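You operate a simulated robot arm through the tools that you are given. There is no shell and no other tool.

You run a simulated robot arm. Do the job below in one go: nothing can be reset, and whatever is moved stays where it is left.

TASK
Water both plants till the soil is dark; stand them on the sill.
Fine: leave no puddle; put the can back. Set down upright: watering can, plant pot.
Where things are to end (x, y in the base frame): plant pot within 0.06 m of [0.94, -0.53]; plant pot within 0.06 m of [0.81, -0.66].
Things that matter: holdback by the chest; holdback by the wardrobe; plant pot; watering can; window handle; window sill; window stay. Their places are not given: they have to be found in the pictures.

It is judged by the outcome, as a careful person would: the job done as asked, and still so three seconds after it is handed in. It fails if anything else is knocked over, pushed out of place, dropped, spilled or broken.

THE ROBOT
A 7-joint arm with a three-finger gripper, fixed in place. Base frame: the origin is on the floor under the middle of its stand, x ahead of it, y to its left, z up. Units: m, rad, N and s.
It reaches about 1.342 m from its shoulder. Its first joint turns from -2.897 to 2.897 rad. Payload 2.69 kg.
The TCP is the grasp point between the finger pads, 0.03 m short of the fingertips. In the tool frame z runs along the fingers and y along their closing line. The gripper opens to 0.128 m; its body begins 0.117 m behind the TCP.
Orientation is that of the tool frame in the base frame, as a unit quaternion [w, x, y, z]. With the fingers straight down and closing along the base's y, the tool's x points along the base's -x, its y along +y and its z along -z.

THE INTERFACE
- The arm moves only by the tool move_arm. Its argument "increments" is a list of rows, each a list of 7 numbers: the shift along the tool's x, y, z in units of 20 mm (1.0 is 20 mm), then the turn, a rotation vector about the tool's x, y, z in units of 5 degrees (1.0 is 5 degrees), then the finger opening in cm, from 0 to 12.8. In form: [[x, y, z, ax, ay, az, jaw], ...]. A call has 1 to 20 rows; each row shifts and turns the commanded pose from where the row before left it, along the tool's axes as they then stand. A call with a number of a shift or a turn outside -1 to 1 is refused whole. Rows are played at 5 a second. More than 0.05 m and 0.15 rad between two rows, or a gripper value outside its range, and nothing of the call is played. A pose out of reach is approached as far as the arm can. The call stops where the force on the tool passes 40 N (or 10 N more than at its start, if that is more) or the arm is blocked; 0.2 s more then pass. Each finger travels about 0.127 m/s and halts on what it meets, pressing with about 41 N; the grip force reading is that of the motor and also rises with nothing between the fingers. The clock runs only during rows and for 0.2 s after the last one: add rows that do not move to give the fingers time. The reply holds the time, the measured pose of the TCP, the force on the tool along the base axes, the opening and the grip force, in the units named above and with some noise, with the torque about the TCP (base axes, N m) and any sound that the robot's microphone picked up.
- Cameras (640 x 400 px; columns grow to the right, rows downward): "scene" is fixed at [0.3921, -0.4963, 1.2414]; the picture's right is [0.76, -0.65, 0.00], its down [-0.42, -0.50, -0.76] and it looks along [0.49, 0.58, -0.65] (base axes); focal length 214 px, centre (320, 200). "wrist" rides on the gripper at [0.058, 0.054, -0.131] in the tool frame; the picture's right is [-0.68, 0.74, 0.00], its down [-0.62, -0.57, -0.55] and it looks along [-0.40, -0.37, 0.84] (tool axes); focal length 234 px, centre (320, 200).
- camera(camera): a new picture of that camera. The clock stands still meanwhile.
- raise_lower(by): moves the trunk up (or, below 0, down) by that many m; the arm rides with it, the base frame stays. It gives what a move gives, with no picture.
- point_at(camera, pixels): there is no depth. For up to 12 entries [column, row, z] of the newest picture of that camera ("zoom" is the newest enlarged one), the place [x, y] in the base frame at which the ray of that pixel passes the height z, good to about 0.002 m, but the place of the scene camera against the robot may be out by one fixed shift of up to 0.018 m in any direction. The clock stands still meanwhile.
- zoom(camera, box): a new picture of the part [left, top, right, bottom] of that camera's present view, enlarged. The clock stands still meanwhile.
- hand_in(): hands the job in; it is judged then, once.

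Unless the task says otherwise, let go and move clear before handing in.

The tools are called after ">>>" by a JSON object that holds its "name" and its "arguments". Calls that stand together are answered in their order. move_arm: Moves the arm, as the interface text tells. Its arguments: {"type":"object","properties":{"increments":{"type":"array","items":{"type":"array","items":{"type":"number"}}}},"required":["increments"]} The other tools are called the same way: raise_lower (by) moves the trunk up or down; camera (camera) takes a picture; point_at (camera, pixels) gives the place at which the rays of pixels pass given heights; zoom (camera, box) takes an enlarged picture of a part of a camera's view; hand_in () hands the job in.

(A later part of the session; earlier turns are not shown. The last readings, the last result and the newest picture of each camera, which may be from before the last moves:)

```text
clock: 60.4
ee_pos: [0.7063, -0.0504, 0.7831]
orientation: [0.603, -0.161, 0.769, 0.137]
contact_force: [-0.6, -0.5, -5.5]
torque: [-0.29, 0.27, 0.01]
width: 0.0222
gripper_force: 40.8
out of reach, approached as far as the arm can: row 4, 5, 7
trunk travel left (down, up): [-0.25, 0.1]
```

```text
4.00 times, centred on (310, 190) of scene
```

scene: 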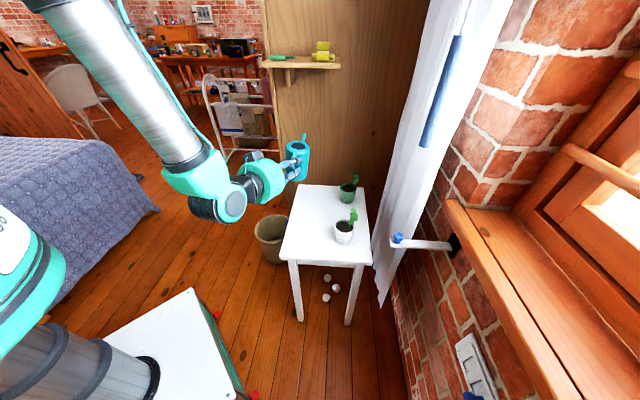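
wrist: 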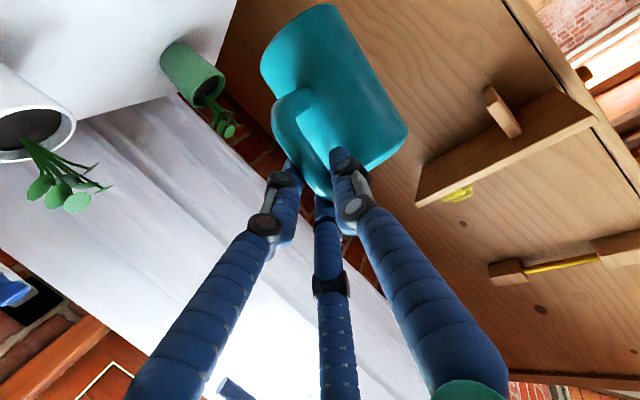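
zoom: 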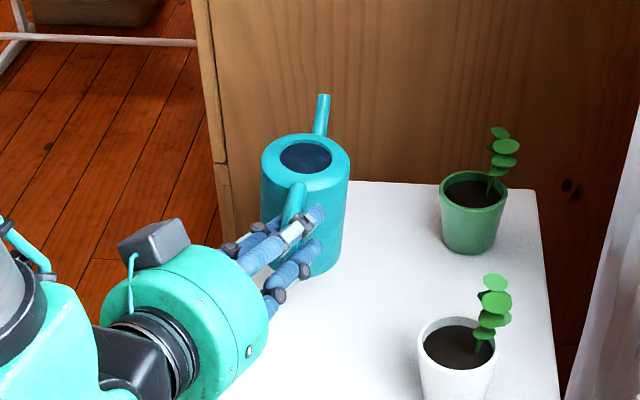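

The arm hit its near-reach limit, leaving the can ~1.6 cm off. Turning the hand +10° in place would put the can's axis right back on its original spot, so I'll do that and lower 4 cm.

>>> {"name": "move_arm", "arguments": {"increments": [[0, 0, 0, -0.9716, 0.0166, -0.2346, 0], [0, 0, 0, -0.9716, 0.0166, -0.2346, 0], [0.486, -0.008, 0.117, 0, 0, 0, 0], [0.486, -0.008, 0.117, 0, 0, 0, 0], [0.486, -0.008, 0.117, 0, 0, 0, 0], [0, 0, 0, 0, 0, 0, 0]]}}

>>> {"name": "zoom", "arguments": {"camera": "scene", "box": [260, 140, 360, 240]}}

>>> {"name": "camera", "arguments": {"camera": "wrist"}}

```text
clock: 61.8
ee_pos: [0.7054, -0.0524, 0.7531]
orientation: [0.591, -0.229, 0.751, 0.185]
contact_force: [0.4, -0.2, -4.2]
torque: [-0.31, 0.21, 0.01]
width: 0.0219
gripper_force: 40.9
trunk travel left (down, up): [-0.25, 0.1]
```

```text
4.00 times, centred on (310, 190) of scene
```

zoom: 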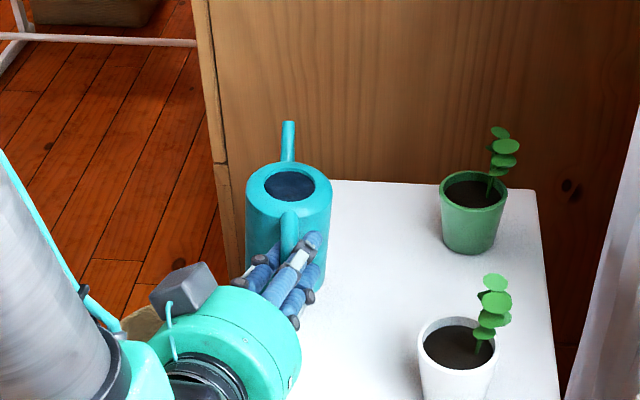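

```text
taken
```

wrist: 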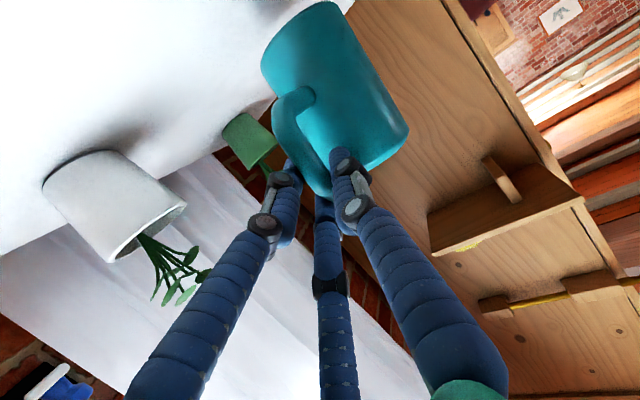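

The can's axis is now at (0.750, 0.029), matching the original spot. I'll lower in small steps and watch the force for touchdown.

>>> {"name": "move_arm", "arguments": {"increments": [[0.194, -0.001, 0.047, 0, 0, 0, 0], [0.194, -0.001, 0.047, 0, 0, 0, 0], [0.194, -0.001, 0.047, 0, 0, 0, 0], [0, 0, 0, 0, 0, 0, 0]]}}

```text
clock: 62.8
ee_pos: [0.7044, -0.0527, 0.7426]
orientation: [0.592, -0.229, 0.75, 0.185]
contact_force: [-0.4, -0.7, -4.1]
torque: [-0.32, 0.24, -0.02]
width: 0.022
gripper_force: 40.7
trunk travel left (down, up): [-0.25, 0.1]
```

>>> {"name": "move_arm", "arguments": {"increments": [[0.146, -0.001, 0.035, 0, 0, 0, 0], [0.146, -0.001, 0.035, 0, 0, 0, 0], [0, 0, 0, 0, 0, 0, 0]]}}

>>> {"name": "zoom", "arguments": {"camera": "scene", "box": [270, 160, 340, 230]}}

>>> {"name": "zoom", "arguments": {"camera": "wrist", "box": [200, 0, 420, 140]}}

```text
clock: 63.6
ee_pos: [0.7053, -0.0523, 0.7357]
orientation: [0.592, -0.229, 0.75, 0.185]
contact_force: [-0.4, 0.1, -4.5]
torque: [-0.31, 0.19, 0.01]
width: 0.022
gripper_force: 40.8
trunk travel left (down, up): [-0.25, 0.1]
```

```text
5.71 times, centred on (305, 195) of scene
```

zoom: 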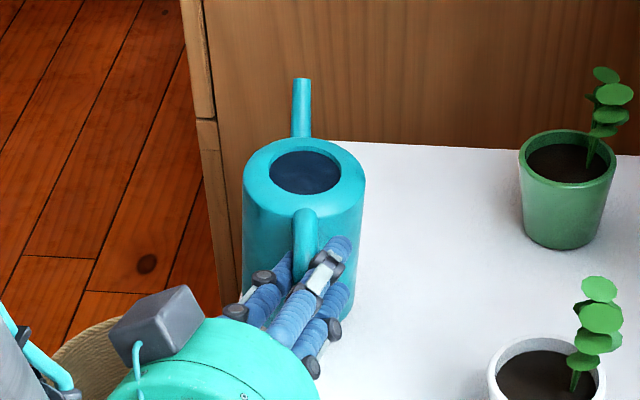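

```text
2.86 times, centred on (310, 70) of wrist
```

zoom: 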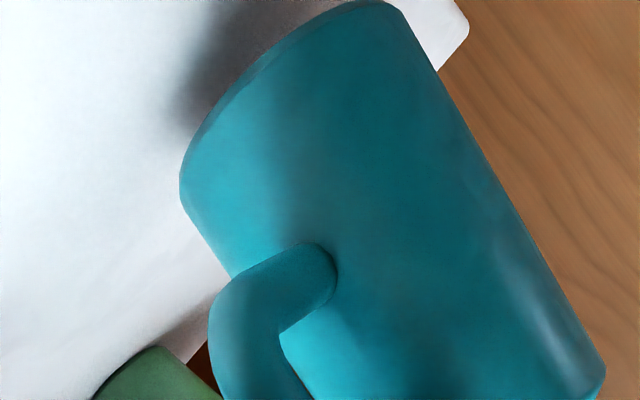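

Still no contact, but the rim (orig 302.5,190) matches its original picture position almost exactly. I'll keep lowering in small steps.

>>> {"name": "move_arm", "arguments": {"increments": [[0.146, -0.001, 0.035, 0, 0, 0, 0], [0.146, -0.001, 0.035, 0, 0, 0, 0], [0, 0, 0, 0, 0, 0, 0]]}}

```text
clock: 64.4
ee_pos: [0.7057, -0.0514, 0.7292]
orientation: [0.591, -0.229, 0.751, 0.184]
contact_force: [0.4, 0.0, -5.0]
torque: [-0.32, 0.2, 0.0]
width: 0.0221
gripper_force: 40.9
trunk travel left (down, up): [-0.25, 0.1]
```

>>> {"name": "move_arm", "arguments": {"increments": [[0.146, -0.001, 0.035, 0, 0, 0, 0], [0.097, 0, 0.023, 0, 0, 0, 0], [0, 0, 0, 0, 0, 0, 0]]}}

```text
clock: 65.2
ee_pos: [0.7053, -0.0512, 0.7256]
orientation: [0.592, -0.229, 0.751, 0.184]
contact_force: [0.7, -0.1, -4.4]
torque: [-0.34, 0.22, 0.0]
width: 0.0217
gripper_force: 41.6
trunk travel left (down, up): [-0.25, 0.1]
```

>>> {"name": "move_arm", "arguments": {"increments": [[0.146, -0.001, 0.035, 0, 0, 0, 0], [0.097, 0, 0.023, 0, 0, 0, 0], [0, 0, 0, 0, 0, 0, 0]]}}

>>> {"name": "zoom", "arguments": {"camera": "wrist", "box": [200, 0, 420, 140]}}

>>> {"name": "zoom", "arguments": {"camera": "scene", "box": [270, 160, 340, 230]}}

```text
clock: 66.0
ee_pos: [0.7052, -0.0522, 0.7208]
orientation: [0.592, -0.229, 0.751, 0.183]
contact_force: [-1.1, -0.6, 2.7]
torque: [-0.05, -0.03, 0.04]
width: 0.0219
gripper_force: 40.9
trunk travel left (down, up): [-0.25, 0.1]
```

```text
2.86 times, centred on (310, 70) of wrist
```

zoom: 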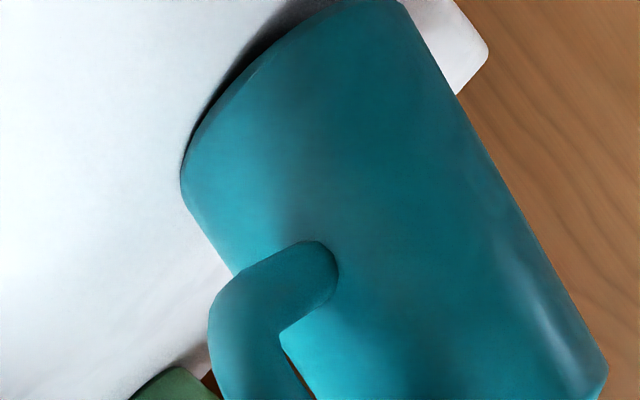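

```text
5.71 times, centred on (305, 195) of scene
```

zoom: 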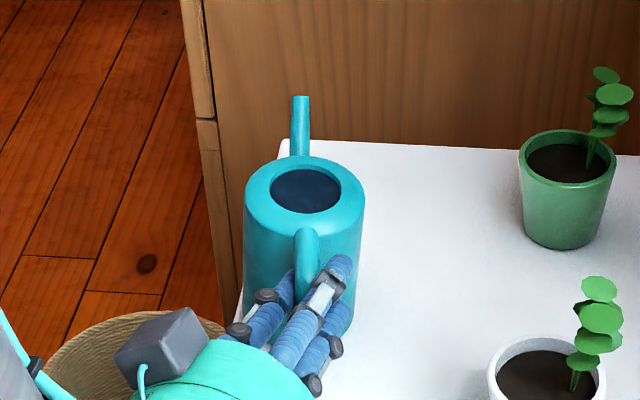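

Touchdown: the force went to +2.7 N and the hanging torque vanished, so the table carries the can at (within ~1 cm of) its original place. I'll open the fingers gradually.

>>> {"name": "move_arm", "arguments": {"increments": [[0, 0, 0, 0, 0, 0, 2.6], [0, 0, 0, 0, 0, 0, 3.2], [0, 0, 0, 0, 0, 0, 4.0], [0, 0, 0, 0, 0, 0, 5.0], [0, 0, 0, 0, 0, 0, 5.5], [0, 0, 0, 0, 0, 0, 5.5]]}}

>>> {"name": "zoom", "arguments": {"camera": "scene", "box": [270, 160, 340, 230]}}

>>> {"name": "camera", "arguments": {"camera": "wrist"}}

```text
clock: 67.4
ee_pos: [0.7051, -0.0517, 0.722]
orientation: [0.591, -0.229, 0.751, 0.184]
contact_force: [-0.3, 0.2, 0.4]
torque: [0.0, 0.02, -0.01]
width: 0.0551
gripper_force: 0.2
trunk travel left (down, up): [-0.25, 0.1]
```

```text
5.71 times, centred on (305, 195) of scene
```

zoom: 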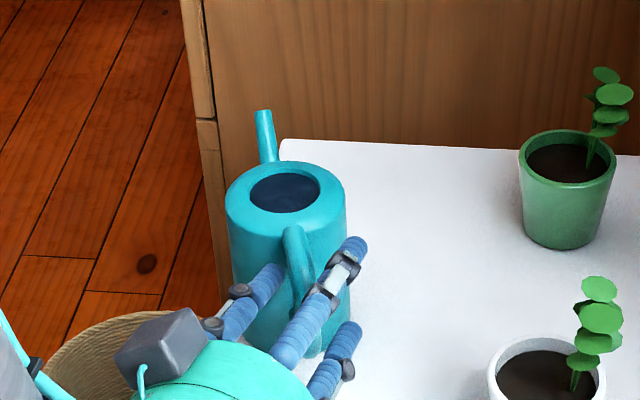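

```text
taken
```

wrist: 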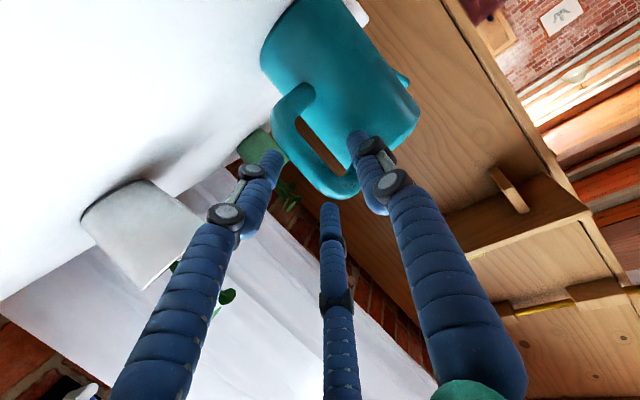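

The can stayed upright but on release it slid about 1.4 cm toward the table's left edge. I'll re-grip, lift a few millimetres, shift +18 mm in x to compensate, and set it down again.

>>> {"name": "move_arm", "arguments": {"increments": [[0, 0, 0, 0, 0, 0, 4], [0, 0, 0, 0, 0, 0, 3], [0, 0, 0, 0, 0, 0, 2], [0, 0, 0, 0, 0, 0, 1], [0, 0, 0, 0, 0, 0, 0], [0, 0, 0, 0, 0, 0, 0], [-0.2, 0.001, -0.048, 0, 0, 0, 0], [-0.2, 0.001, -0.048, 0, 0, 0, 0], [0, 0, 0, 0, 0, 0, 0]]}}

>>> {"name": "zoom", "arguments": {"camera": "scene", "box": [270, 160, 340, 230]}}

```text
clock: 69.4
ee_pos: [0.7046, -0.0511, 0.7279]
orientation: [0.591, -0.229, 0.751, 0.184]
contact_force: [0.1, -0.4, -4.5]
torque: [-0.35, 0.15, -0.03]
width: 0.022
gripper_force: 41.4
trunk travel left (down, up): [-0.25, 0.1]
```

```text
5.71 times, centred on (305, 195) of scene
```

zoom: 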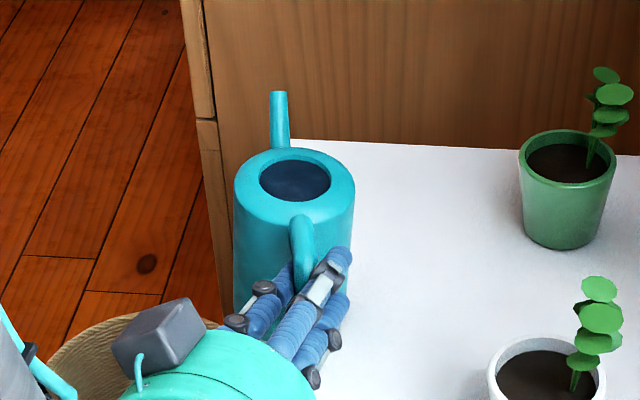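

The can is lifted a few millimetres with its rim at (0.740, 0.027). I'll shift +18 mm in x and lower it back to contact.

>>> {"name": "move_arm", "arguments": {"increments": [[-0.088, -0.253, 0.362, 0, 0, 0, 0], [-0.088, -0.253, 0.362, 0, 0, 0, 0], [0.146, -0.001, 0.035, 0, 0, 0, 0], [0.146, -0.001, 0.035, 0, 0, 0, 0], [0, 0, 0, 0, 0, 0, 0]]}}

>>> {"name": "zoom", "arguments": {"camera": "scene", "box": [270, 160, 340, 230]}}

```text
clock: 70.6
ee_pos: [0.7228, -0.0513, 0.7226]
orientation: [0.591, -0.228, 0.751, 0.184]
contact_force: [0.2, -0.5, -4.3]
torque: [-0.35, 0.16, 0.0]
width: 0.022
gripper_force: 41.5
trunk travel left (down, up): [-0.25, 0.1]
```

```text
5.71 times, centred on (305, 195) of scene
```

zoom: 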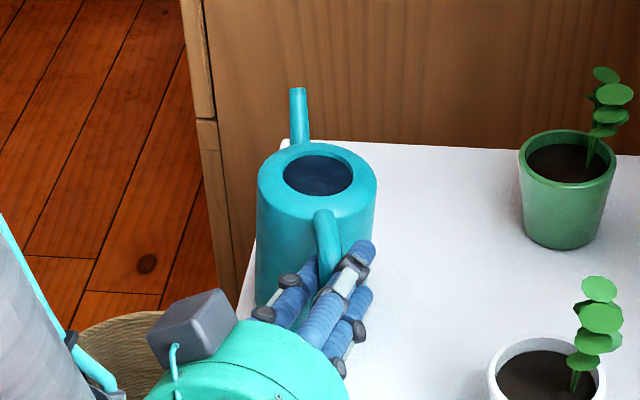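

>>> {"name": "move_arm", "arguments": {"increments": [[0.097, 0, 0.023, 0, 0, 0, 0], [0.049, 0, 0.012, 0, 0, 0, 0], [0, 0, 0, 0, 0, 0, 0]]}}

```text
clock: 71.4
ee_pos: [0.7232, -0.0526, 0.7204]
orientation: [0.593, -0.228, 0.75, 0.184]
contact_force: [0.0, -0.6, 0.7]
torque: [-0.07, -0.05, -0.01]
width: 0.0221
gripper_force: 40.4
trunk travel left (down, up): [-0.25, 0.1]
```

The table carries the can again (force ≈ 0.7 N, torque ≈ 0). I'll open the fingers slowly.

>>> {"name": "move_arm", "arguments": {"increments": [[0, 0, 0, 0, 0, 0, 2.4], [0, 0, 0, 0, 0, 0, 2.8], [0, 0, 0, 0, 0, 0, 3.3], [0, 0, 0, 0, 0, 0, 4.0], [0, 0, 0, 0, 0, 0, 5.0], [0, 0, 0, 0, 0, 0, 6.0], [0, 0, 0, 0, 0, 0, 6.0]]}}

>>> {"name": "zoom", "arguments": {"camera": "scene", "box": [270, 160, 340, 230]}}

>>> {"name": "camera", "arguments": {"camera": "wrist"}}

```text
clock: 73.0
ee_pos: [0.7236, -0.0524, 0.72]
orientation: [0.591, -0.229, 0.751, 0.184]
contact_force: [0.6, 0.2, -0.3]
torque: [-0.02, 0.01, 0.02]
width: 0.0602
gripper_force: 0.0
trunk travel left (down, up): [-0.25, 0.1]
```

```text
5.71 times, centred on (305, 195) of scene
```

zoom: 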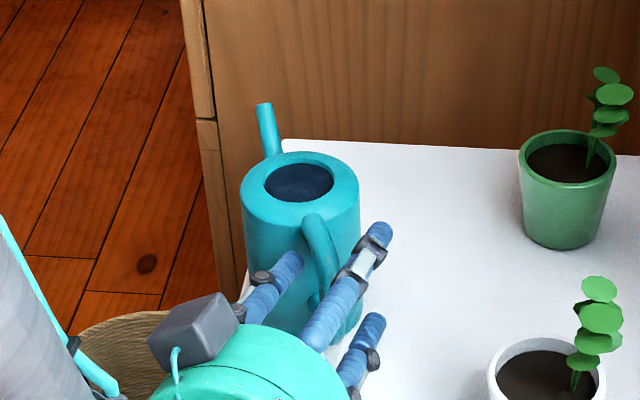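

```text
taken
```

wrist: 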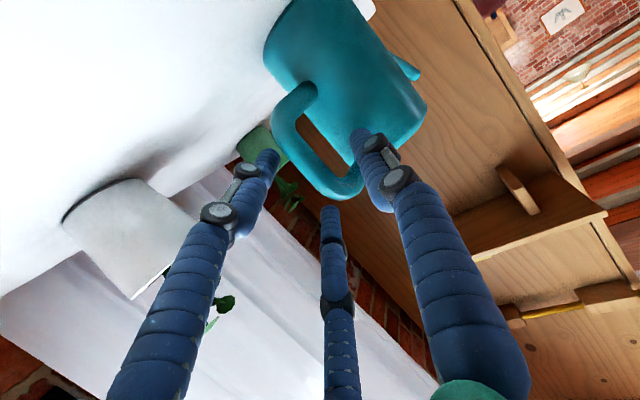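

The can is upright with its rim at (0.745, 0.029), within 1 cm of where it started. I'll retreat straight back from the handle.

>>> {"name": "move_arm", "arguments": {"increments": [[0, 0, -0.5, 0, 0, 0, 6], [0, 0, -1, 0, 0, 0, 6], [0, 0, -1, 0, 0, 0, 6], [0, 0, -1, 0, 0, 0, 6], [0, 0, -1, 0, 0, 0, 6], [0, 0, -1, 0, 0, 0, 6], [0, 0, 0, 0, 0, 0, 6]]}}

>>> {"name": "camera", "arguments": {"camera": "scene"}}

>>> {"name": "zoom", "arguments": {"camera": "scene", "box": [260, 150, 390, 270]}}

```text
clock: 74.6
ee_pos: [0.6344, -0.1138, 0.7447]
orientation: [0.591, -0.229, 0.751, 0.185]
contact_force: [0.2, 0.0, 0.3]
torque: [-0.01, 0.01, -0.02]
width: 0.06
gripper_force: 0.1
trunk travel left (down, up): [-0.25, 0.1]
```

```text
taken
```

scene: 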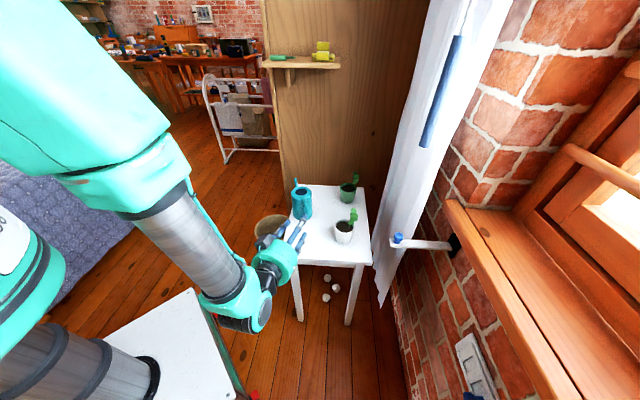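

```text
3.33 times, centred on (325, 210) of scene
```

zoom: 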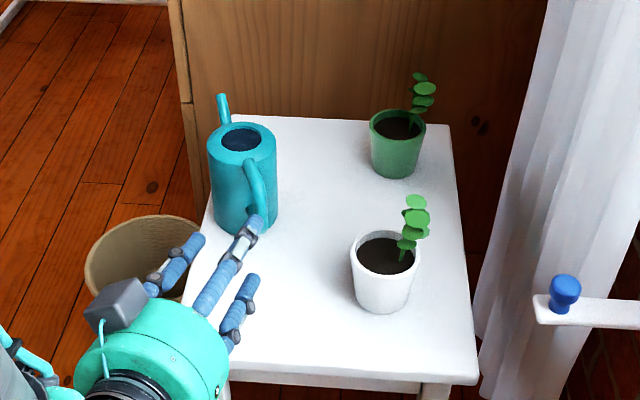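

The can stands upright and the table is dry. Now for the pots: I'll raise the hand and pitch it down toward vertical for a top grasp with the thumb on the room side.

>>> {"name": "move_arm", "arguments": {"increments": [[-0.9718, 0.006, -0.2328, 0, 0, 0, 6], [-0.9718, 0.006, -0.2328, 0, 0, 0, 6], [-0.9718, 0.006, -0.2328, 0, 0, 0, 6], [-0.9718, 0.006, -0.2328, 0, 0, 0, 6], [-0.9718, 0.006, -0.2328, 0, 0, 0, 6], [-0.9718, 0.006, -0.2328, 0, 0, 0, 6], [-0.9718, 0.006, -0.2328, 0, 0, 0, 6], [0, 0, 0, 0, 1, 0, 8], [0, 0, 0, 0, 1, 0, 10.5], [0, 0, 0, 0, 1, 0, 10.5], [0, 0, 0, 0, 1, 0, 10.5], [0, 0, 0, 0, 1, 0, 10.5], [0, 0, 0, 0, 1, 0, 10.5], [0, 0, 0, 0, 1, 0, 10.5], [0, 0, 0, 0, 1, 0, 10.5], [0, 0, 0, 0, 1, 0, 10.5], [0, 0, 0, 0, 1, 0, 10.5], [0, 0, 0, 0, 1, 0, 10.5], [0, 0, 0, 0, 1, 0, 10.5], [0, 0, 0, 0, 0, 0, 10.5]]}}

```text
clock: 78.8
ee_pos: [0.6337, -0.1131, 0.8851]
orientation: [0.136, -0.289, 0.947, 0.045]
contact_force: [0.0, 1.3, 0.3]
torque: [-0.01, 0.02, -0.01]
width: 0.1051
gripper_force: 0.0
trunk travel left (down, up): [-0.25, 0.1]
```

The hand is nearly vertical now. I'll finish the pitch and lean it 15° so the fingertips point slightly toward the window, then look at the pots.

>>> {"name": "move_arm", "arguments": {"increments": [[0, 0, 0, 0, 1, 0, 10.5], [0, 0, 0, 0, 1, 0, 10.5], [0, 0, 0, 0, 1, 0, 10.5], [0, 0, 0, 0, 0.3, 0, 10.5], [0, 0, 0, 1, 0, 0, 10.5], [0, 0, 0, 1, 0, 0, 10.5], [0, 0, 0, 1, 0, 0, 10.5], [0, 0, 0, 0, 0, 0, 10.5]]}}

>>> {"name": "camera", "arguments": {"camera": "wrist"}}

>>> {"name": "camera", "arguments": {"camera": "scene"}}

```text
clock: 80.6
ee_pos: [0.6342, -0.112, 0.8864]
orientation: [0.039, -0.29, 0.948, -0.122]
contact_force: [1.4, 0.4, 0.2]
torque: [0.01, -0.04, 0.01]
width: 0.1047
gripper_force: 0.0
trunk travel left (down, up): [-0.25, 0.1]
```

```text
taken
```

wrist: 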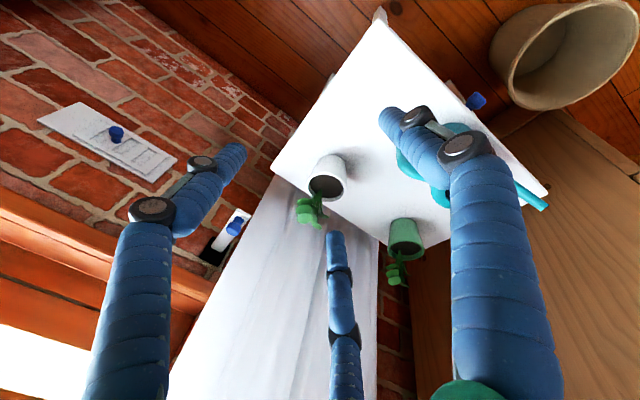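

```text
taken
```

scene: 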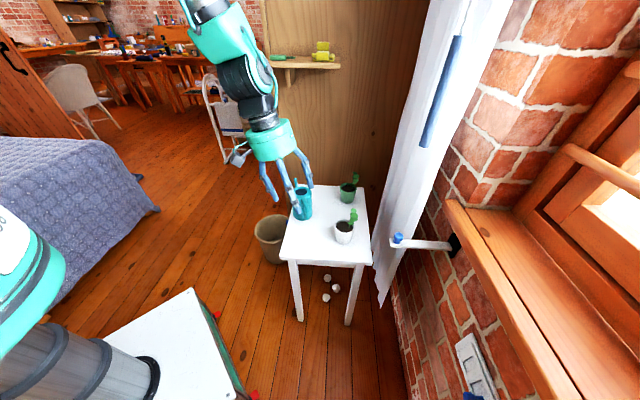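

I have a clear wrist view: white pot near (328,178), green pot near (405,240). I'll zoom to measure rim and base positions.

>>> {"name": "zoom", "arguments": {"camera": "wrist", "box": [270, 130, 450, 290]}}

```text
2.50 times, centred on (360, 210) of wrist
```

zoom: 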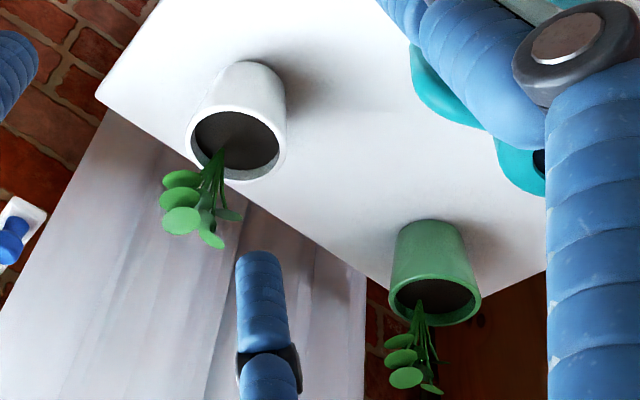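

>>> {"name": "point_at", "arguments": {"camera": "wrist", "pixels": [[326.4, 187.2, 0.689], [326.4, 187.2, 0.7], [405.6, 250, 0.689], [405.6, 250, 0.7], [306.4, 187.2, 0.689], [346.4, 187.2, 0.689]]}}

>>> {"name": "point_at", "arguments": {"camera": "scene", "pixels": [[344.6, 226, 0.689], [348.4, 188, 0.689], [344.6, 226, 0.7], [348.4, 188, 0.7]]}}

```text
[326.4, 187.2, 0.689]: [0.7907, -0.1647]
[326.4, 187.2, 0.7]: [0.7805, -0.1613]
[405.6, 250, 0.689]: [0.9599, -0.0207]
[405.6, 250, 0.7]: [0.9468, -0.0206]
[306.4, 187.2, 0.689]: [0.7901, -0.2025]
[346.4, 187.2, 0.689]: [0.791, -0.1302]
```

```text
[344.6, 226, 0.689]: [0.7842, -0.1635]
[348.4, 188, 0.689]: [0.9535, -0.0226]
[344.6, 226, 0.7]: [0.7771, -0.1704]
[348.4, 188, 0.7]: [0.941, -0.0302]
```

White pot centre is about (0.788, −0.163) with a 7.2 cm rim, and its plant leans toward azimuth −77°. I'll turn the hand −20° so the plant falls between two fingers, reduce the lean to ~8°, and move above the pot.

>>> {"name": "move_arm", "arguments": {"increments": [[0, 0, 0, 0.0032, 0.254, 0.9656, 10.5], [0, 0, 0, 0.0032, 0.254, 0.9656, 10.5], [0, 0, 0, 0.0032, 0.254, 0.9656, 10.5], [0, 0, 0, 0.0032, 0.254, 0.9656, 10.5], [0, 0, 0, -0.7, 0, 0, 10.5], [0, 0, 0, -0.7, 0, 0, 10.5], [-0.855, -0.498, 0.3, 0, 0, 0, 10.5], [-0.855, -0.498, 0.3, 0, 0, 0, 10.5], [-0.855, -0.498, 0.3, 0, 0, 0, 10.5], [-0.855, -0.498, 0.3, 0, 0, 0, 10.5], [-0.855, -0.498, 0.3, 0, 0, 0, 10.5], [-0.855, -0.498, 0.3, 0, 0, 0, 10.5], [-0.855, -0.498, 0.3, 0, 0, 0, 10.5], [-0.855, -0.498, 0.3, 0, 0, 0, 10.5], [0, 0, 0, 0, 0, 0, 10.5]]}}

>>> {"name": "camera", "arguments": {"camera": "wrist"}}

>>> {"name": "zoom", "arguments": {"camera": "scene", "box": [280, 140, 400, 250]}}

```text
clock: 83.8
ee_pos: [0.7883, -0.1625, 0.848]
orientation: [0.008, -0.123, 0.99, -0.067]
contact_force: [-0.7, -0.9, -0.3]
torque: [-0.01, 0.0, -0.02]
width: 0.1049
gripper_force: 0.0
trunk travel left (down, up): [-0.25, 0.1]
```

```text
taken
```

wrist: 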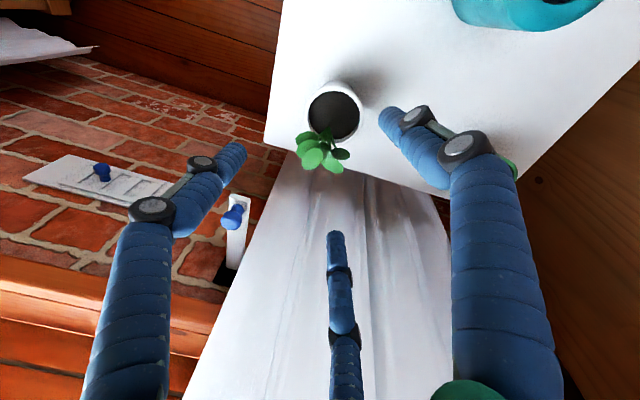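

```text
3.64 times, centred on (340, 195) of scene
```

zoom: 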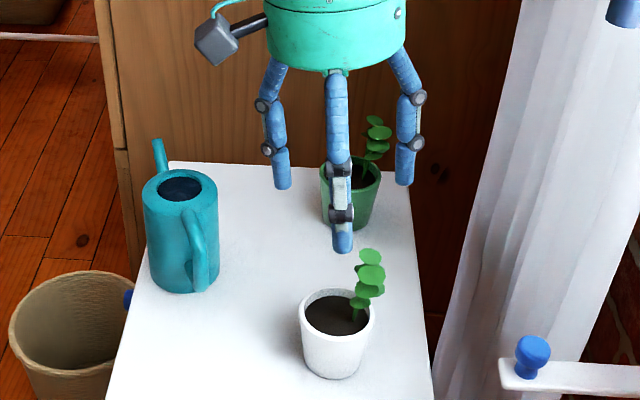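

The open fingers are centred over the white pot with the plant between two of them. I'll descend vertically most of the way and check.

>>> {"name": "move_arm", "arguments": {"increments": [[0, 0.1324, 0.974, 0, 0, 0, 10.5], [0, 0.1324, 0.974, 0, 0, 0, 10.5], [0, 0.1324, 0.974, 0, 0, 0, 10.5], [0, 0.1324, 0.974, 0, 0, 0, 10.5], [0, 0.1324, 0.974, 0, 0, 0, 10.5], [0, 0, 0, 0, 0, 0, 10.5]]}}

>>> {"name": "camera", "arguments": {"camera": "wrist"}}

>>> {"name": "zoom", "arguments": {"camera": "scene", "box": [290, 150, 390, 250]}}

```text
clock: 85.2
ee_pos: [0.7867, -0.1635, 0.7504]
orientation: [0.009, -0.123, 0.99, -0.067]
contact_force: [0.5, -0.1, -0.4]
torque: [0.01, 0.02, 0.01]
width: 0.1051
gripper_force: 0.0
trunk travel left (down, up): [-0.25, 0.1]
```

```text
taken
```

wrist: 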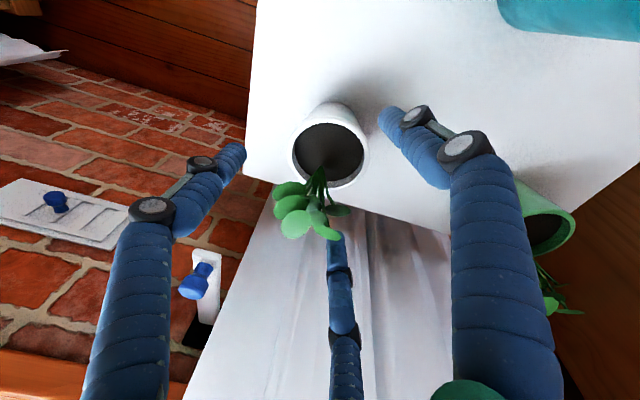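

```text
4.00 times, centred on (340, 200) of scene
```

zoom: 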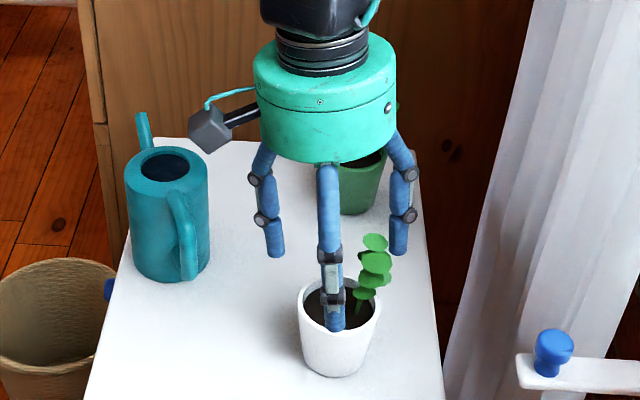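

The fingers surround the pot as planned; I'll verify the rim centre from this view before the final descent.

>>> {"name": "zoom", "arguments": {"camera": "wrist", "box": [240, 70, 420, 250]}}

>>> {"name": "point_at", "arguments": {"camera": "wrist", "pixels": [[331, 149, 0.689], [331, 149, 0.68], [293, 150, 0.689], [368, 150, 0.689], [330, 115, 0.689], [331, 188, 0.689]]}}

```text
2.22 times, centred on (330, 160) of wrist
```

zoom: 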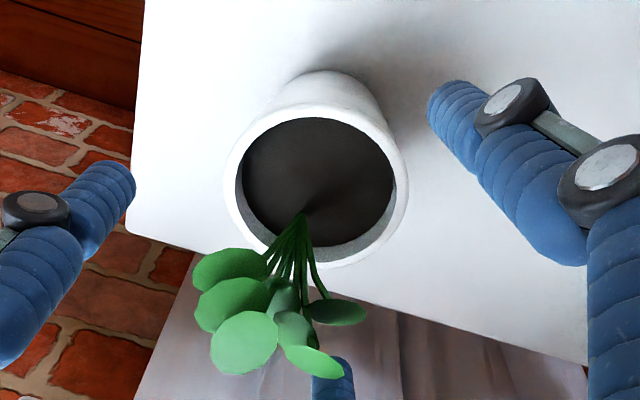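

```text
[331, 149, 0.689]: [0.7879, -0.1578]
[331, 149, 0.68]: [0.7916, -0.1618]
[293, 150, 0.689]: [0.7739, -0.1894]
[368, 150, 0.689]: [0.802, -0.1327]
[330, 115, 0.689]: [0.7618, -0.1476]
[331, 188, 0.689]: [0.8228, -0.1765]
```

>>> {"name": "point_at", "arguments": {"camera": "wrist", "pixels": [[295.3, 224.4, 0.76], [295.3, 224.4, 0.75], [326, 232, 0.74], [326, 232, 0.72], [334, 211, 0.72], [334, 211, 0.71], [283, 190, 0.73], [283, 190, 0.71], [316, 172, 0.68]]}}

>>> {"name": "zoom", "arguments": {"camera": "scene", "box": [325, 195, 365, 235]}}

```text
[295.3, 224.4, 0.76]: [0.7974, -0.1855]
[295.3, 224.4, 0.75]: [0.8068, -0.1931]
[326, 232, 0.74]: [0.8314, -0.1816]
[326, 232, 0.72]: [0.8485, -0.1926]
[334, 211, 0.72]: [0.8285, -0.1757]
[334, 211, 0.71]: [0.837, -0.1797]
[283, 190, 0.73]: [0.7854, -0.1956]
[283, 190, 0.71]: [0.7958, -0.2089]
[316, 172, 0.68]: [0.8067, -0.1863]
```

```text
10.00 times, centred on (345, 215) of scene
```

zoom: 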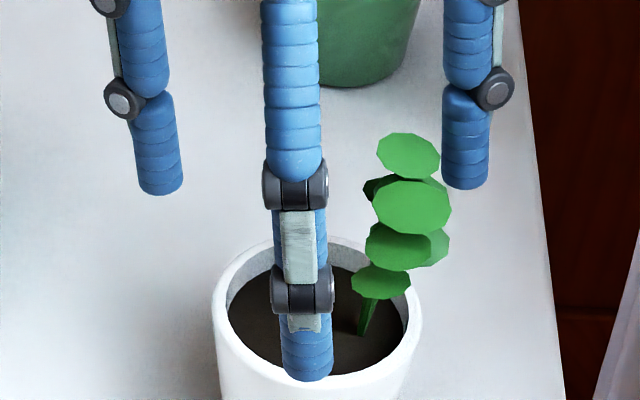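

The plant sits a bit close to the right-hand finger, so I'll turn the hand +12° first, then descend to grasp height (TCP z ≈ 0.677).

>>> {"name": "move_arm", "arguments": {"increments": [[0, 0, 0, 0, -0.108, -0.792, 10.5], [0, 0, 0, 0, -0.108, -0.792, 10.5], [0, 0, 0, 0, -0.108, -0.792, 10.5], [-0.045, 0.13, 0.908, 0, 0, 0, 10.5], [-0.045, 0.13, 0.908, 0, 0, 0, 10.5], [-0.045, 0.13, 0.908, 0, 0, 0, 10.5], [-0.045, 0.13, 0.908, 0, 0, 0, 10.5], [0, 0, 0, 0, 0, 0, 10.5]]}}

>>> {"name": "camera", "arguments": {"camera": "wrist"}}

>>> {"name": "zoom", "arguments": {"camera": "scene", "box": [300, 160, 390, 250]}}

```text
clock: 87.0
ee_pos: [0.7926, -0.161, 0.675]
orientation: [0.016, -0.226, 0.972, -0.066]
contact_force: [0.6, 1.1, 0.3]
torque: [-0.03, 0.02, -0.01]
width: 0.1049
gripper_force: 0.0
trunk travel left (down, up): [-0.25, 0.1]
```

```text
taken
```

wrist: 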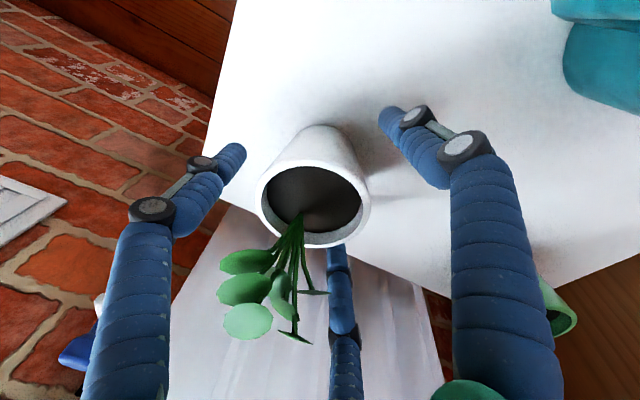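

```text
4.44 times, centred on (345, 205) of scene
```

zoom: 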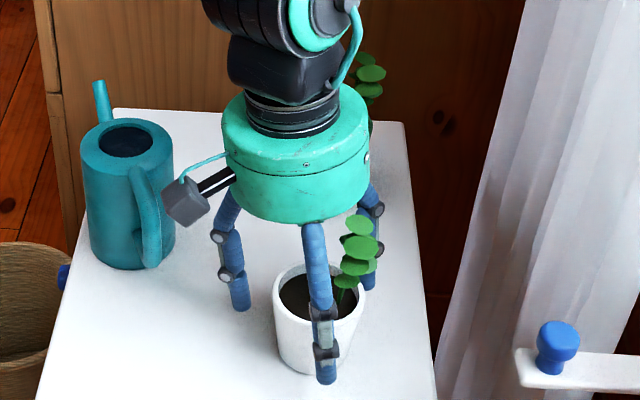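

Fingers surround the white pot with the plant clear between two of them. I'll close gradually onto the pot.

>>> {"name": "move_arm", "arguments": {"increments": [[0, 0, 0, 0, 0, 0, 9.5], [0, 0, 0, 0, 0, 0, 8.5], [0, 0, 0, 0, 0, 0, 7.5], [0, 0, 0, 0, 0, 0, 6.8], [0, 0, 0, 0, 0, 0, 6.2], [0, 0, 0, 0, 0, 0, 5.5], [0, 0, 0, 0, 0, 0, 5], [0, 0, 0, 0, 0, 0, 5], [0, 0, 0, 0, 0, 0, 5]]}}

>>> {"name": "camera", "arguments": {"camera": "wrist"}}

>>> {"name": "zoom", "arguments": {"camera": "scene", "box": [300, 160, 390, 250]}}

```text
clock: 89.0
ee_pos: [0.7908, -0.1614, 0.6772]
orientation: [0.016, -0.226, 0.972, -0.066]
contact_force: [-2.1, 1.4, 5.4]
torque: [0.11, 0.31, -0.04]
width: 0.0684
gripper_force: 41.8
trunk travel left (down, up): [-0.25, 0.1]
```

```text
taken
```

wrist: 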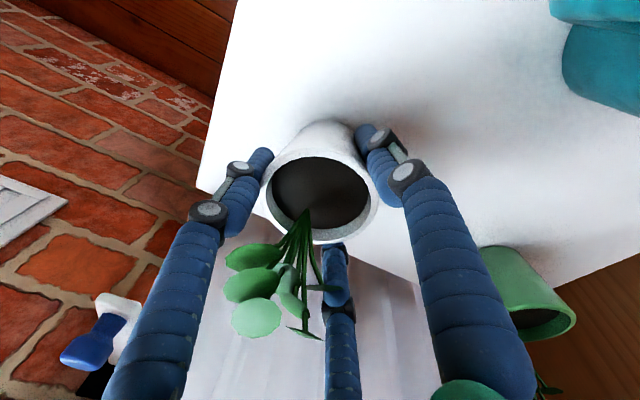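

```text
4.44 times, centred on (345, 205) of scene
```

zoom: 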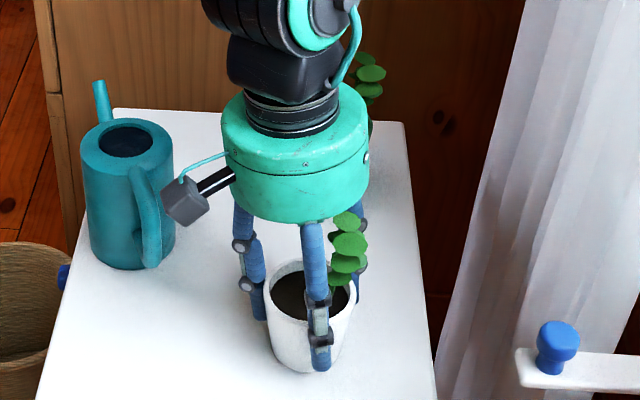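

The grip is firm at 6.8 cm and 42 N. I'll lift slowly 3 cm and check that the pot comes along upright.

>>> {"name": "move_arm", "arguments": {"increments": [[0, -0.034, -0.248, 0, 0, 0, 5], [0, -0.054, -0.397, 0, 0, 0, 5], [0, -0.068, -0.496, 0, 0, 0, 5], [0, -0.068, -0.496, 0, 0, 0, 5], [0, 0, 0, 0, 0, 0, 5]]}}

>>> {"name": "camera", "arguments": {"camera": "wrist"}}

>>> {"name": "zoom", "arguments": {"camera": "scene", "box": [300, 160, 390, 250]}}

```text
clock: 90.2
ee_pos: [0.7904, -0.1611, 0.71]
orientation: [0.016, -0.226, 0.972, -0.065]
contact_force: [-0.6, -0.3, -4.1]
torque: [0.03, 0.01, 0.01]
width: 0.0682
gripper_force: 40.7
trunk travel left (down, up): [-0.25, 0.1]
```

```text
taken
```

wrist: 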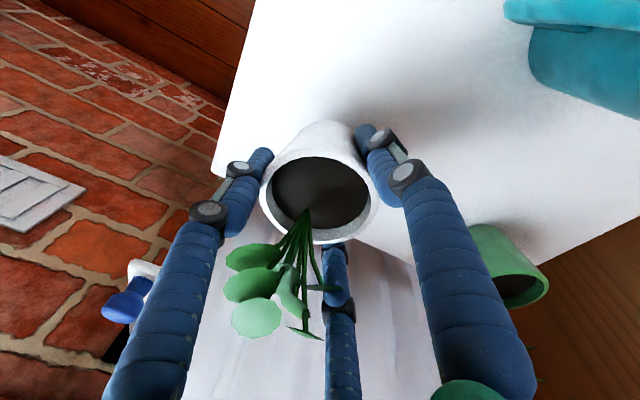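

```text
4.44 times, centred on (345, 205) of scene
```

zoom: 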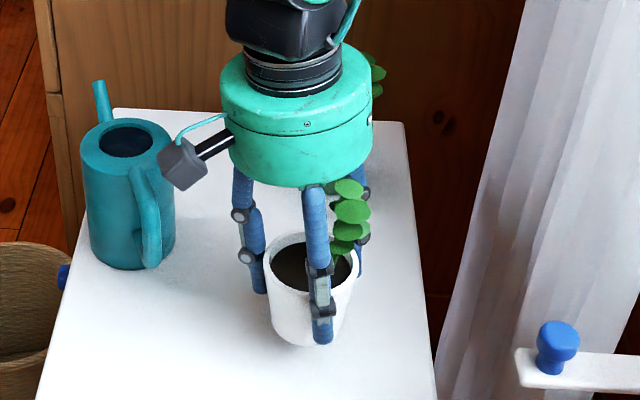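

The pot is held steady and upright (4.1 N) and the table beneath is dry. I'll raise it to z≈0.97, then move to a waypoint in front of the window away from the curtain.

>>> {"name": "move_arm", "arguments": {"increments": [[0, -0.124, -0.921, 0, 0, 0, 5], [0, -0.124, -0.921, 0, 0, 0, 5], [0, -0.124, -0.921, 0, 0, 0, 5], [0, -0.124, -0.921, 0, 0, 0, 5], [0, -0.124, -0.921, 0, 0, 0, 5], [0, -0.124, -0.921, 0, 0, 0, 5], [0, -0.124, -0.921, 0, 0, 0, 5], [0, -0.124, -0.921, 0, 0, 0, 5], [0, -0.124, -0.921, 0, 0, 0, 5], [0, -0.124, -0.921, 0, 0, 0, 5], [0, -0.124, -0.921, 0, 0, 0, 5], [0, -0.124, -0.921, 0, 0, 0, 5], [0, -0.124, -0.921, 0, 0, 0, 5], [0, -0.124, -0.921, 0, 0, 0, 5], [0, 0, 0, 0, 0, 0, 5]]}}

>>> {"name": "move_arm", "arguments": {"increments": [[0.864, -0.493, 0.065, 0, 0, 0, 5], [0.864, -0.493, 0.065, 0, 0, 0, 5], [0.864, -0.493, 0.065, 0, 0, 0, 5], [0.864, -0.493, 0.065, 0, 0, 0, 5], [0.864, -0.493, 0.065, 0, 0, 0, 5], [0.864, -0.493, 0.065, 0, 0, 0, 5], [0.864, -0.493, 0.065, 0, 0, 0, 5], [0.864, -0.493, 0.065, 0, 0, 0, 5], [0.864, -0.493, 0.065, 0, 0, 0, 5], [0, 0, 0, 0, 0, 0, 5]]}}

>>> {"name": "camera", "arguments": {"camera": "wrist"}}

>>> {"name": "camera", "arguments": {"camera": "scene"}}

```text
clock: 93.4
ee_pos: [0.7891, -0.1605, 0.9713]
orientation: [0.017, -0.226, 0.972, -0.066]
contact_force: [-0.3, 0.1, -2.8]
torque: [-0.02, -0.01, 0.03]
width: 0.0681
gripper_force: 40.9
trunk travel left (down, up): [-0.25, 0.1]
```

```text
clock: 95.6
ee_pos: [0.6907, -0.311, 0.9693]
orientation: [0.016, -0.227, 0.972, -0.065]
contact_force: [-0.9, -0.3, -3.3]
torque: [0.02, 0.05, -0.01]
width: 0.0679
gripper_force: 41.4
trunk travel left (down, up): [-0.25, 0.1]
```

```text
taken
```

wrist: 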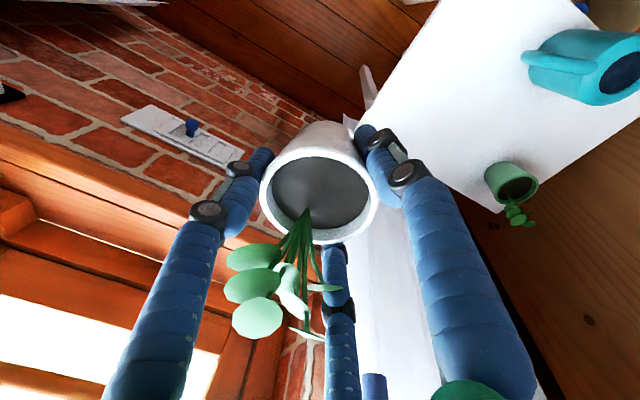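

```text
taken
```

scene: 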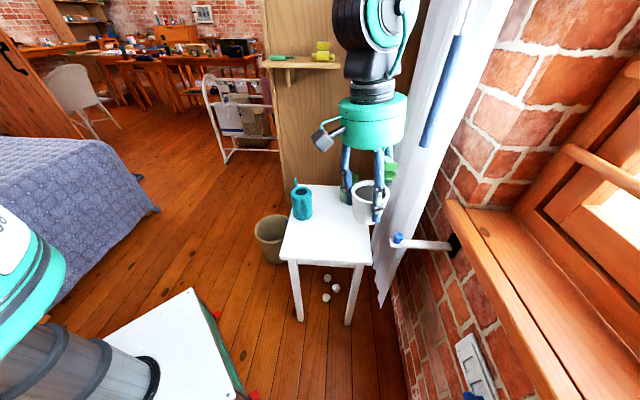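

The pot is at the waypoint in front of the window, steady. I'll zoom on the sill in the wrist view to refine the sill height from its edge lines.

>>> {"name": "zoom", "arguments": {"camera": "wrist", "box": [0, 90, 240, 290]}}

>>> {"name": "point_at", "arguments": {"camera": "wrist", "pixels": [[100, 192, 0.8], [100, 192, 0.84], [100, 192, 0.88], [60, 180, 0.84], [150, 210, 0.84], [100, 220, 0.84]]}}

```text
2.00 times, centred on (120, 190) of wrist
```

zoom: 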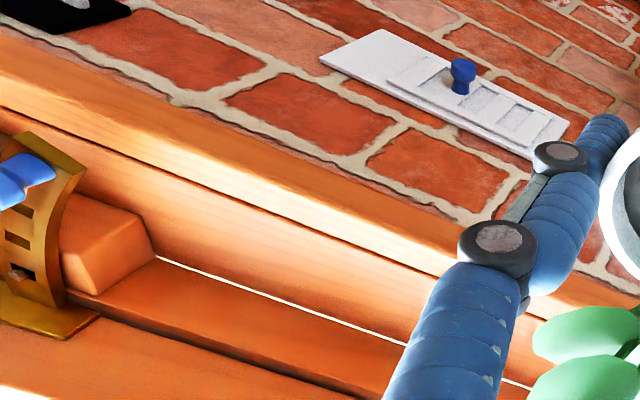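

```text
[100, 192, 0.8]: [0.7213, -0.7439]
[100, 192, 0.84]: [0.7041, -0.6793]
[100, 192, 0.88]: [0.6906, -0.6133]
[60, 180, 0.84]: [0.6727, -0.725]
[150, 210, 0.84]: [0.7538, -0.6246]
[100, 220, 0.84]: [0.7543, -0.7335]
```

The sill height works out at roughly 0.83–0.84. I'll move the pot toward the sill along the window normal, stopping partway to check clearance to the curtain and frame.

>>> {"name": "move_arm", "arguments": {"increments": [[-0.316, -0.888, 0.18, 0, 0, 0, 5], [-0.316, -0.888, 0.18, 0, 0, 0, 5], [-0.316, -0.888, 0.18, 0, 0, 0, 5], [-0.316, -0.888, 0.18, 0, 0, 0, 5], [-0.316, -0.888, 0.18, 0, 0, 0, 5], [-0.316, -0.888, 0.18, 0, 0, 0, 5], [-0.316, -0.888, 0.18, 0, 0, 0, 5], [-0.316, -0.888, 0.18, 0, 0, 0, 5], [-0.316, -0.888, 0.18, 0, 0, 0, 5], [-0.316, -0.888, 0.18, 0, 0, 0, 5], [-0.316, -0.888, 0.18, 0, 0, 0, 5], [0, 0, 0, 0, 0, 0, 5]]}}

>>> {"name": "camera", "arguments": {"camera": "wrist"}}

>>> {"name": "camera", "arguments": {"camera": "scene"}}

```text
clock: 98.2
ee_pos: [0.8412, -0.459, 0.957]
orientation: [0.016, -0.225, 0.972, -0.065]
contact_force: [-0.1, -0.8, -3.6]
torque: [0.05, 0.02, -0.02]
width: 0.0682
gripper_force: 41.2
trunk travel left (down, up): [-0.25, 0.1]
```

```text
taken
```

wrist: 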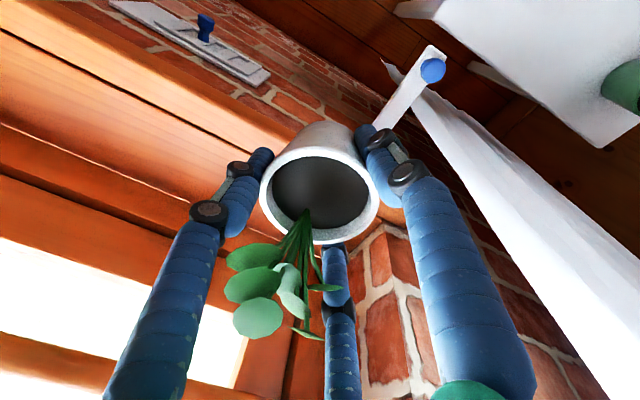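

```text
taken
```

scene: 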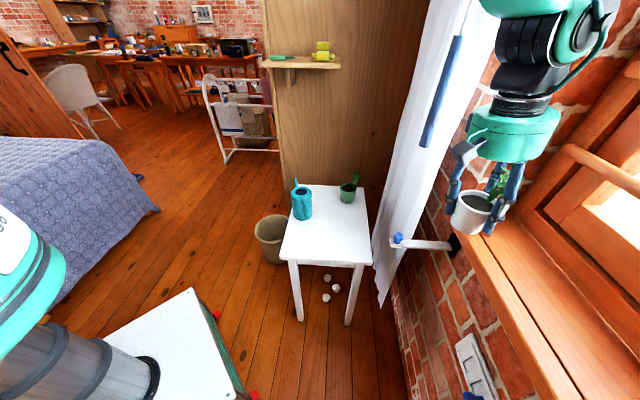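

The pot hovers near the sill's front edge with the curtain well clear. I'll zoom in for a closer look before going over the sill.

>>> {"name": "zoom", "arguments": {"camera": "scene", "box": [410, 100, 600, 300]}}

>>> {"name": "zoom", "arguments": {"camera": "wrist", "box": [0, 0, 300, 240]}}

```text
2.00 times, centred on (505, 200) of scene
```

zoom: 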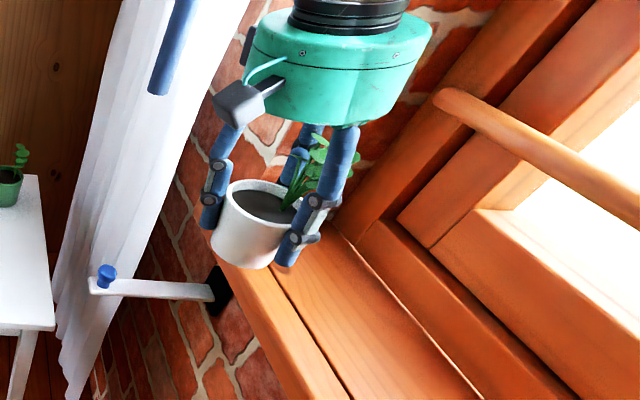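

```text
1.67 times, centred on (150, 120) of wrist
```

zoom: 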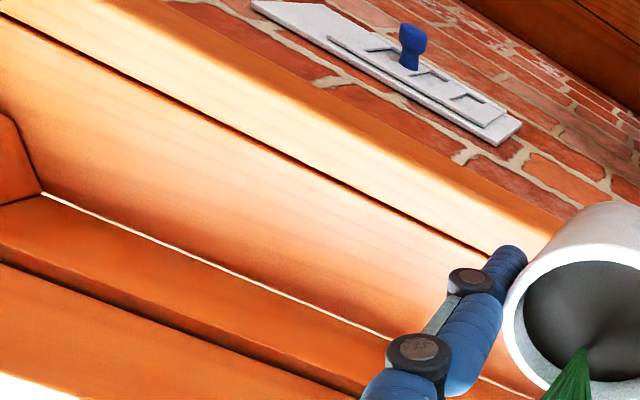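

I notice a wooden bar crossing in front of the window (scene zoom 440,95 → 640,215) that might be in the way of a nearly vertical hand. I'll measure its height and distance from the current wrist view before going further.

>>> {"name": "zoom", "arguments": {"camera": "wrist", "box": [0, 220, 300, 400]}}

>>> {"name": "zoom", "arguments": {"camera": "scene", "box": [500, 80, 640, 240]}}

```text
2.13 times, centred on (150, 310) of wrist
```

zoom: 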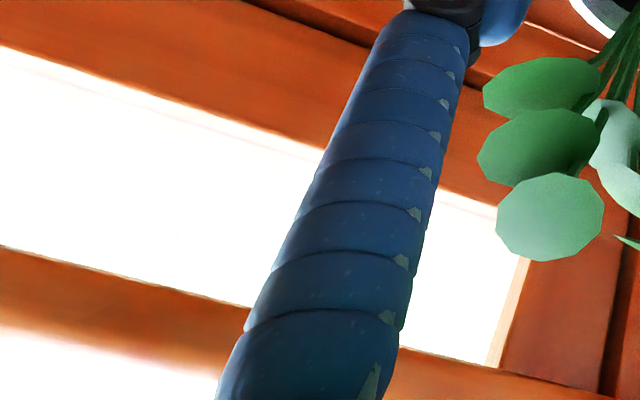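

```text
2.50 times, centred on (570, 160) of scene
```

zoom: 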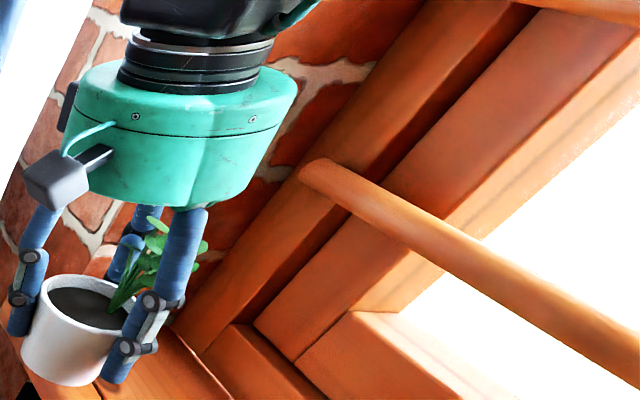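

>>> {"name": "point_at", "arguments": {"camera": "wrist", "pixels": [[46.9, 362, 1.02], [46.9, 362, 1.04], [46.9, 362, 1.05], [46.9, 362, 1.06], [93.7, 372.4, 1.02], [93.7, 372.4, 1.04], [93.7, 372.4, 1.05], [93.7, 372.4, 1.06]]}}

>>> {"name": "point_at", "arguments": {"camera": "scene", "pixels": [[566, 149, 1.02], [566, 149, 1.04], [566, 149, 1.06], [620, 181, 1.02], [620, 181, 1.04], [620, 181, 1.06]]}}

```text
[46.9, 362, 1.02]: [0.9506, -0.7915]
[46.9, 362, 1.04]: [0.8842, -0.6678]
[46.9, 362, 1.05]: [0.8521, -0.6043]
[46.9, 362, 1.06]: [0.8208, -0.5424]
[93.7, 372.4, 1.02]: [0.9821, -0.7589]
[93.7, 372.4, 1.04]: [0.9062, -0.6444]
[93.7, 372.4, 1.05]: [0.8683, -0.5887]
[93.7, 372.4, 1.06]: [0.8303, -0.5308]
```

```text
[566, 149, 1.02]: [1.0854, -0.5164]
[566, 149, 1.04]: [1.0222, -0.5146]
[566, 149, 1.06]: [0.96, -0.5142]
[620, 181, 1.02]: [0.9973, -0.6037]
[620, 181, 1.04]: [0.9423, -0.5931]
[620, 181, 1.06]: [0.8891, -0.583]
```

Combining views, the bar is at about z = 1.04 and x−y ≈ 1.55, so with the hand's ~5 cm radius I'll have roughly 2–3 cm clearance if I place the pot about 1–2 cm to the room side of the target. I'll move in over the sill at that line, staying above it.

>>> {"name": "move_arm", "arguments": {"increments": [[-0.327, -0.797, 0.335, 0, 0, 0, 5], [-0.327, -0.797, 0.335, 0, 0, 0, 5], [-0.327, -0.797, 0.335, 0, 0, 0, 5], [-0.327, -0.797, 0.335, 0, 0, 0, 5], [-0.327, -0.797, 0.335, 0, 0, 0, 5], [-0.327, -0.797, 0.335, 0, 0, 0, 5], [0, 0, 0, 0, 0, 0, 5]]}}

>>> {"name": "camera", "arguments": {"camera": "wrist"}}

>>> {"name": "zoom", "arguments": {"camera": "scene", "box": [430, 90, 640, 300]}}

```text
clock: 99.8
ee_pos: [0.9202, -0.5327, 0.93]
orientation: [0.015, -0.226, 0.972, -0.066]
contact_force: [-0.3, -0.1, -3.4]
torque: [0.02, 0.01, -0.03]
width: 0.0681
gripper_force: 40.7
trunk travel left (down, up): [-0.25, 0.1]
```

```text
taken
```

wrist: 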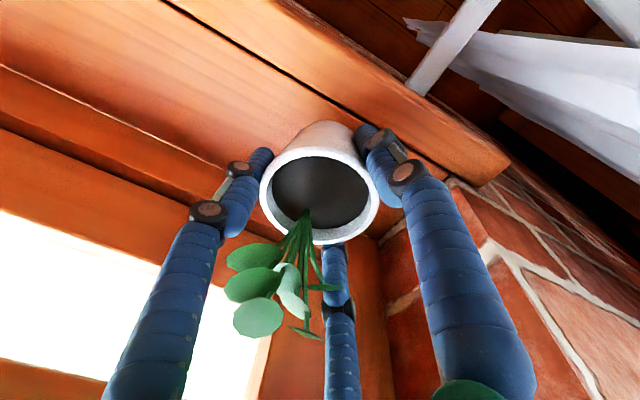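

```text
1.90 times, centred on (535, 195) of scene
```

zoom: 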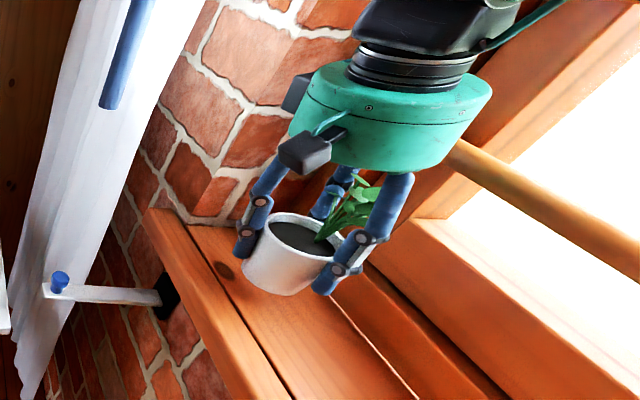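

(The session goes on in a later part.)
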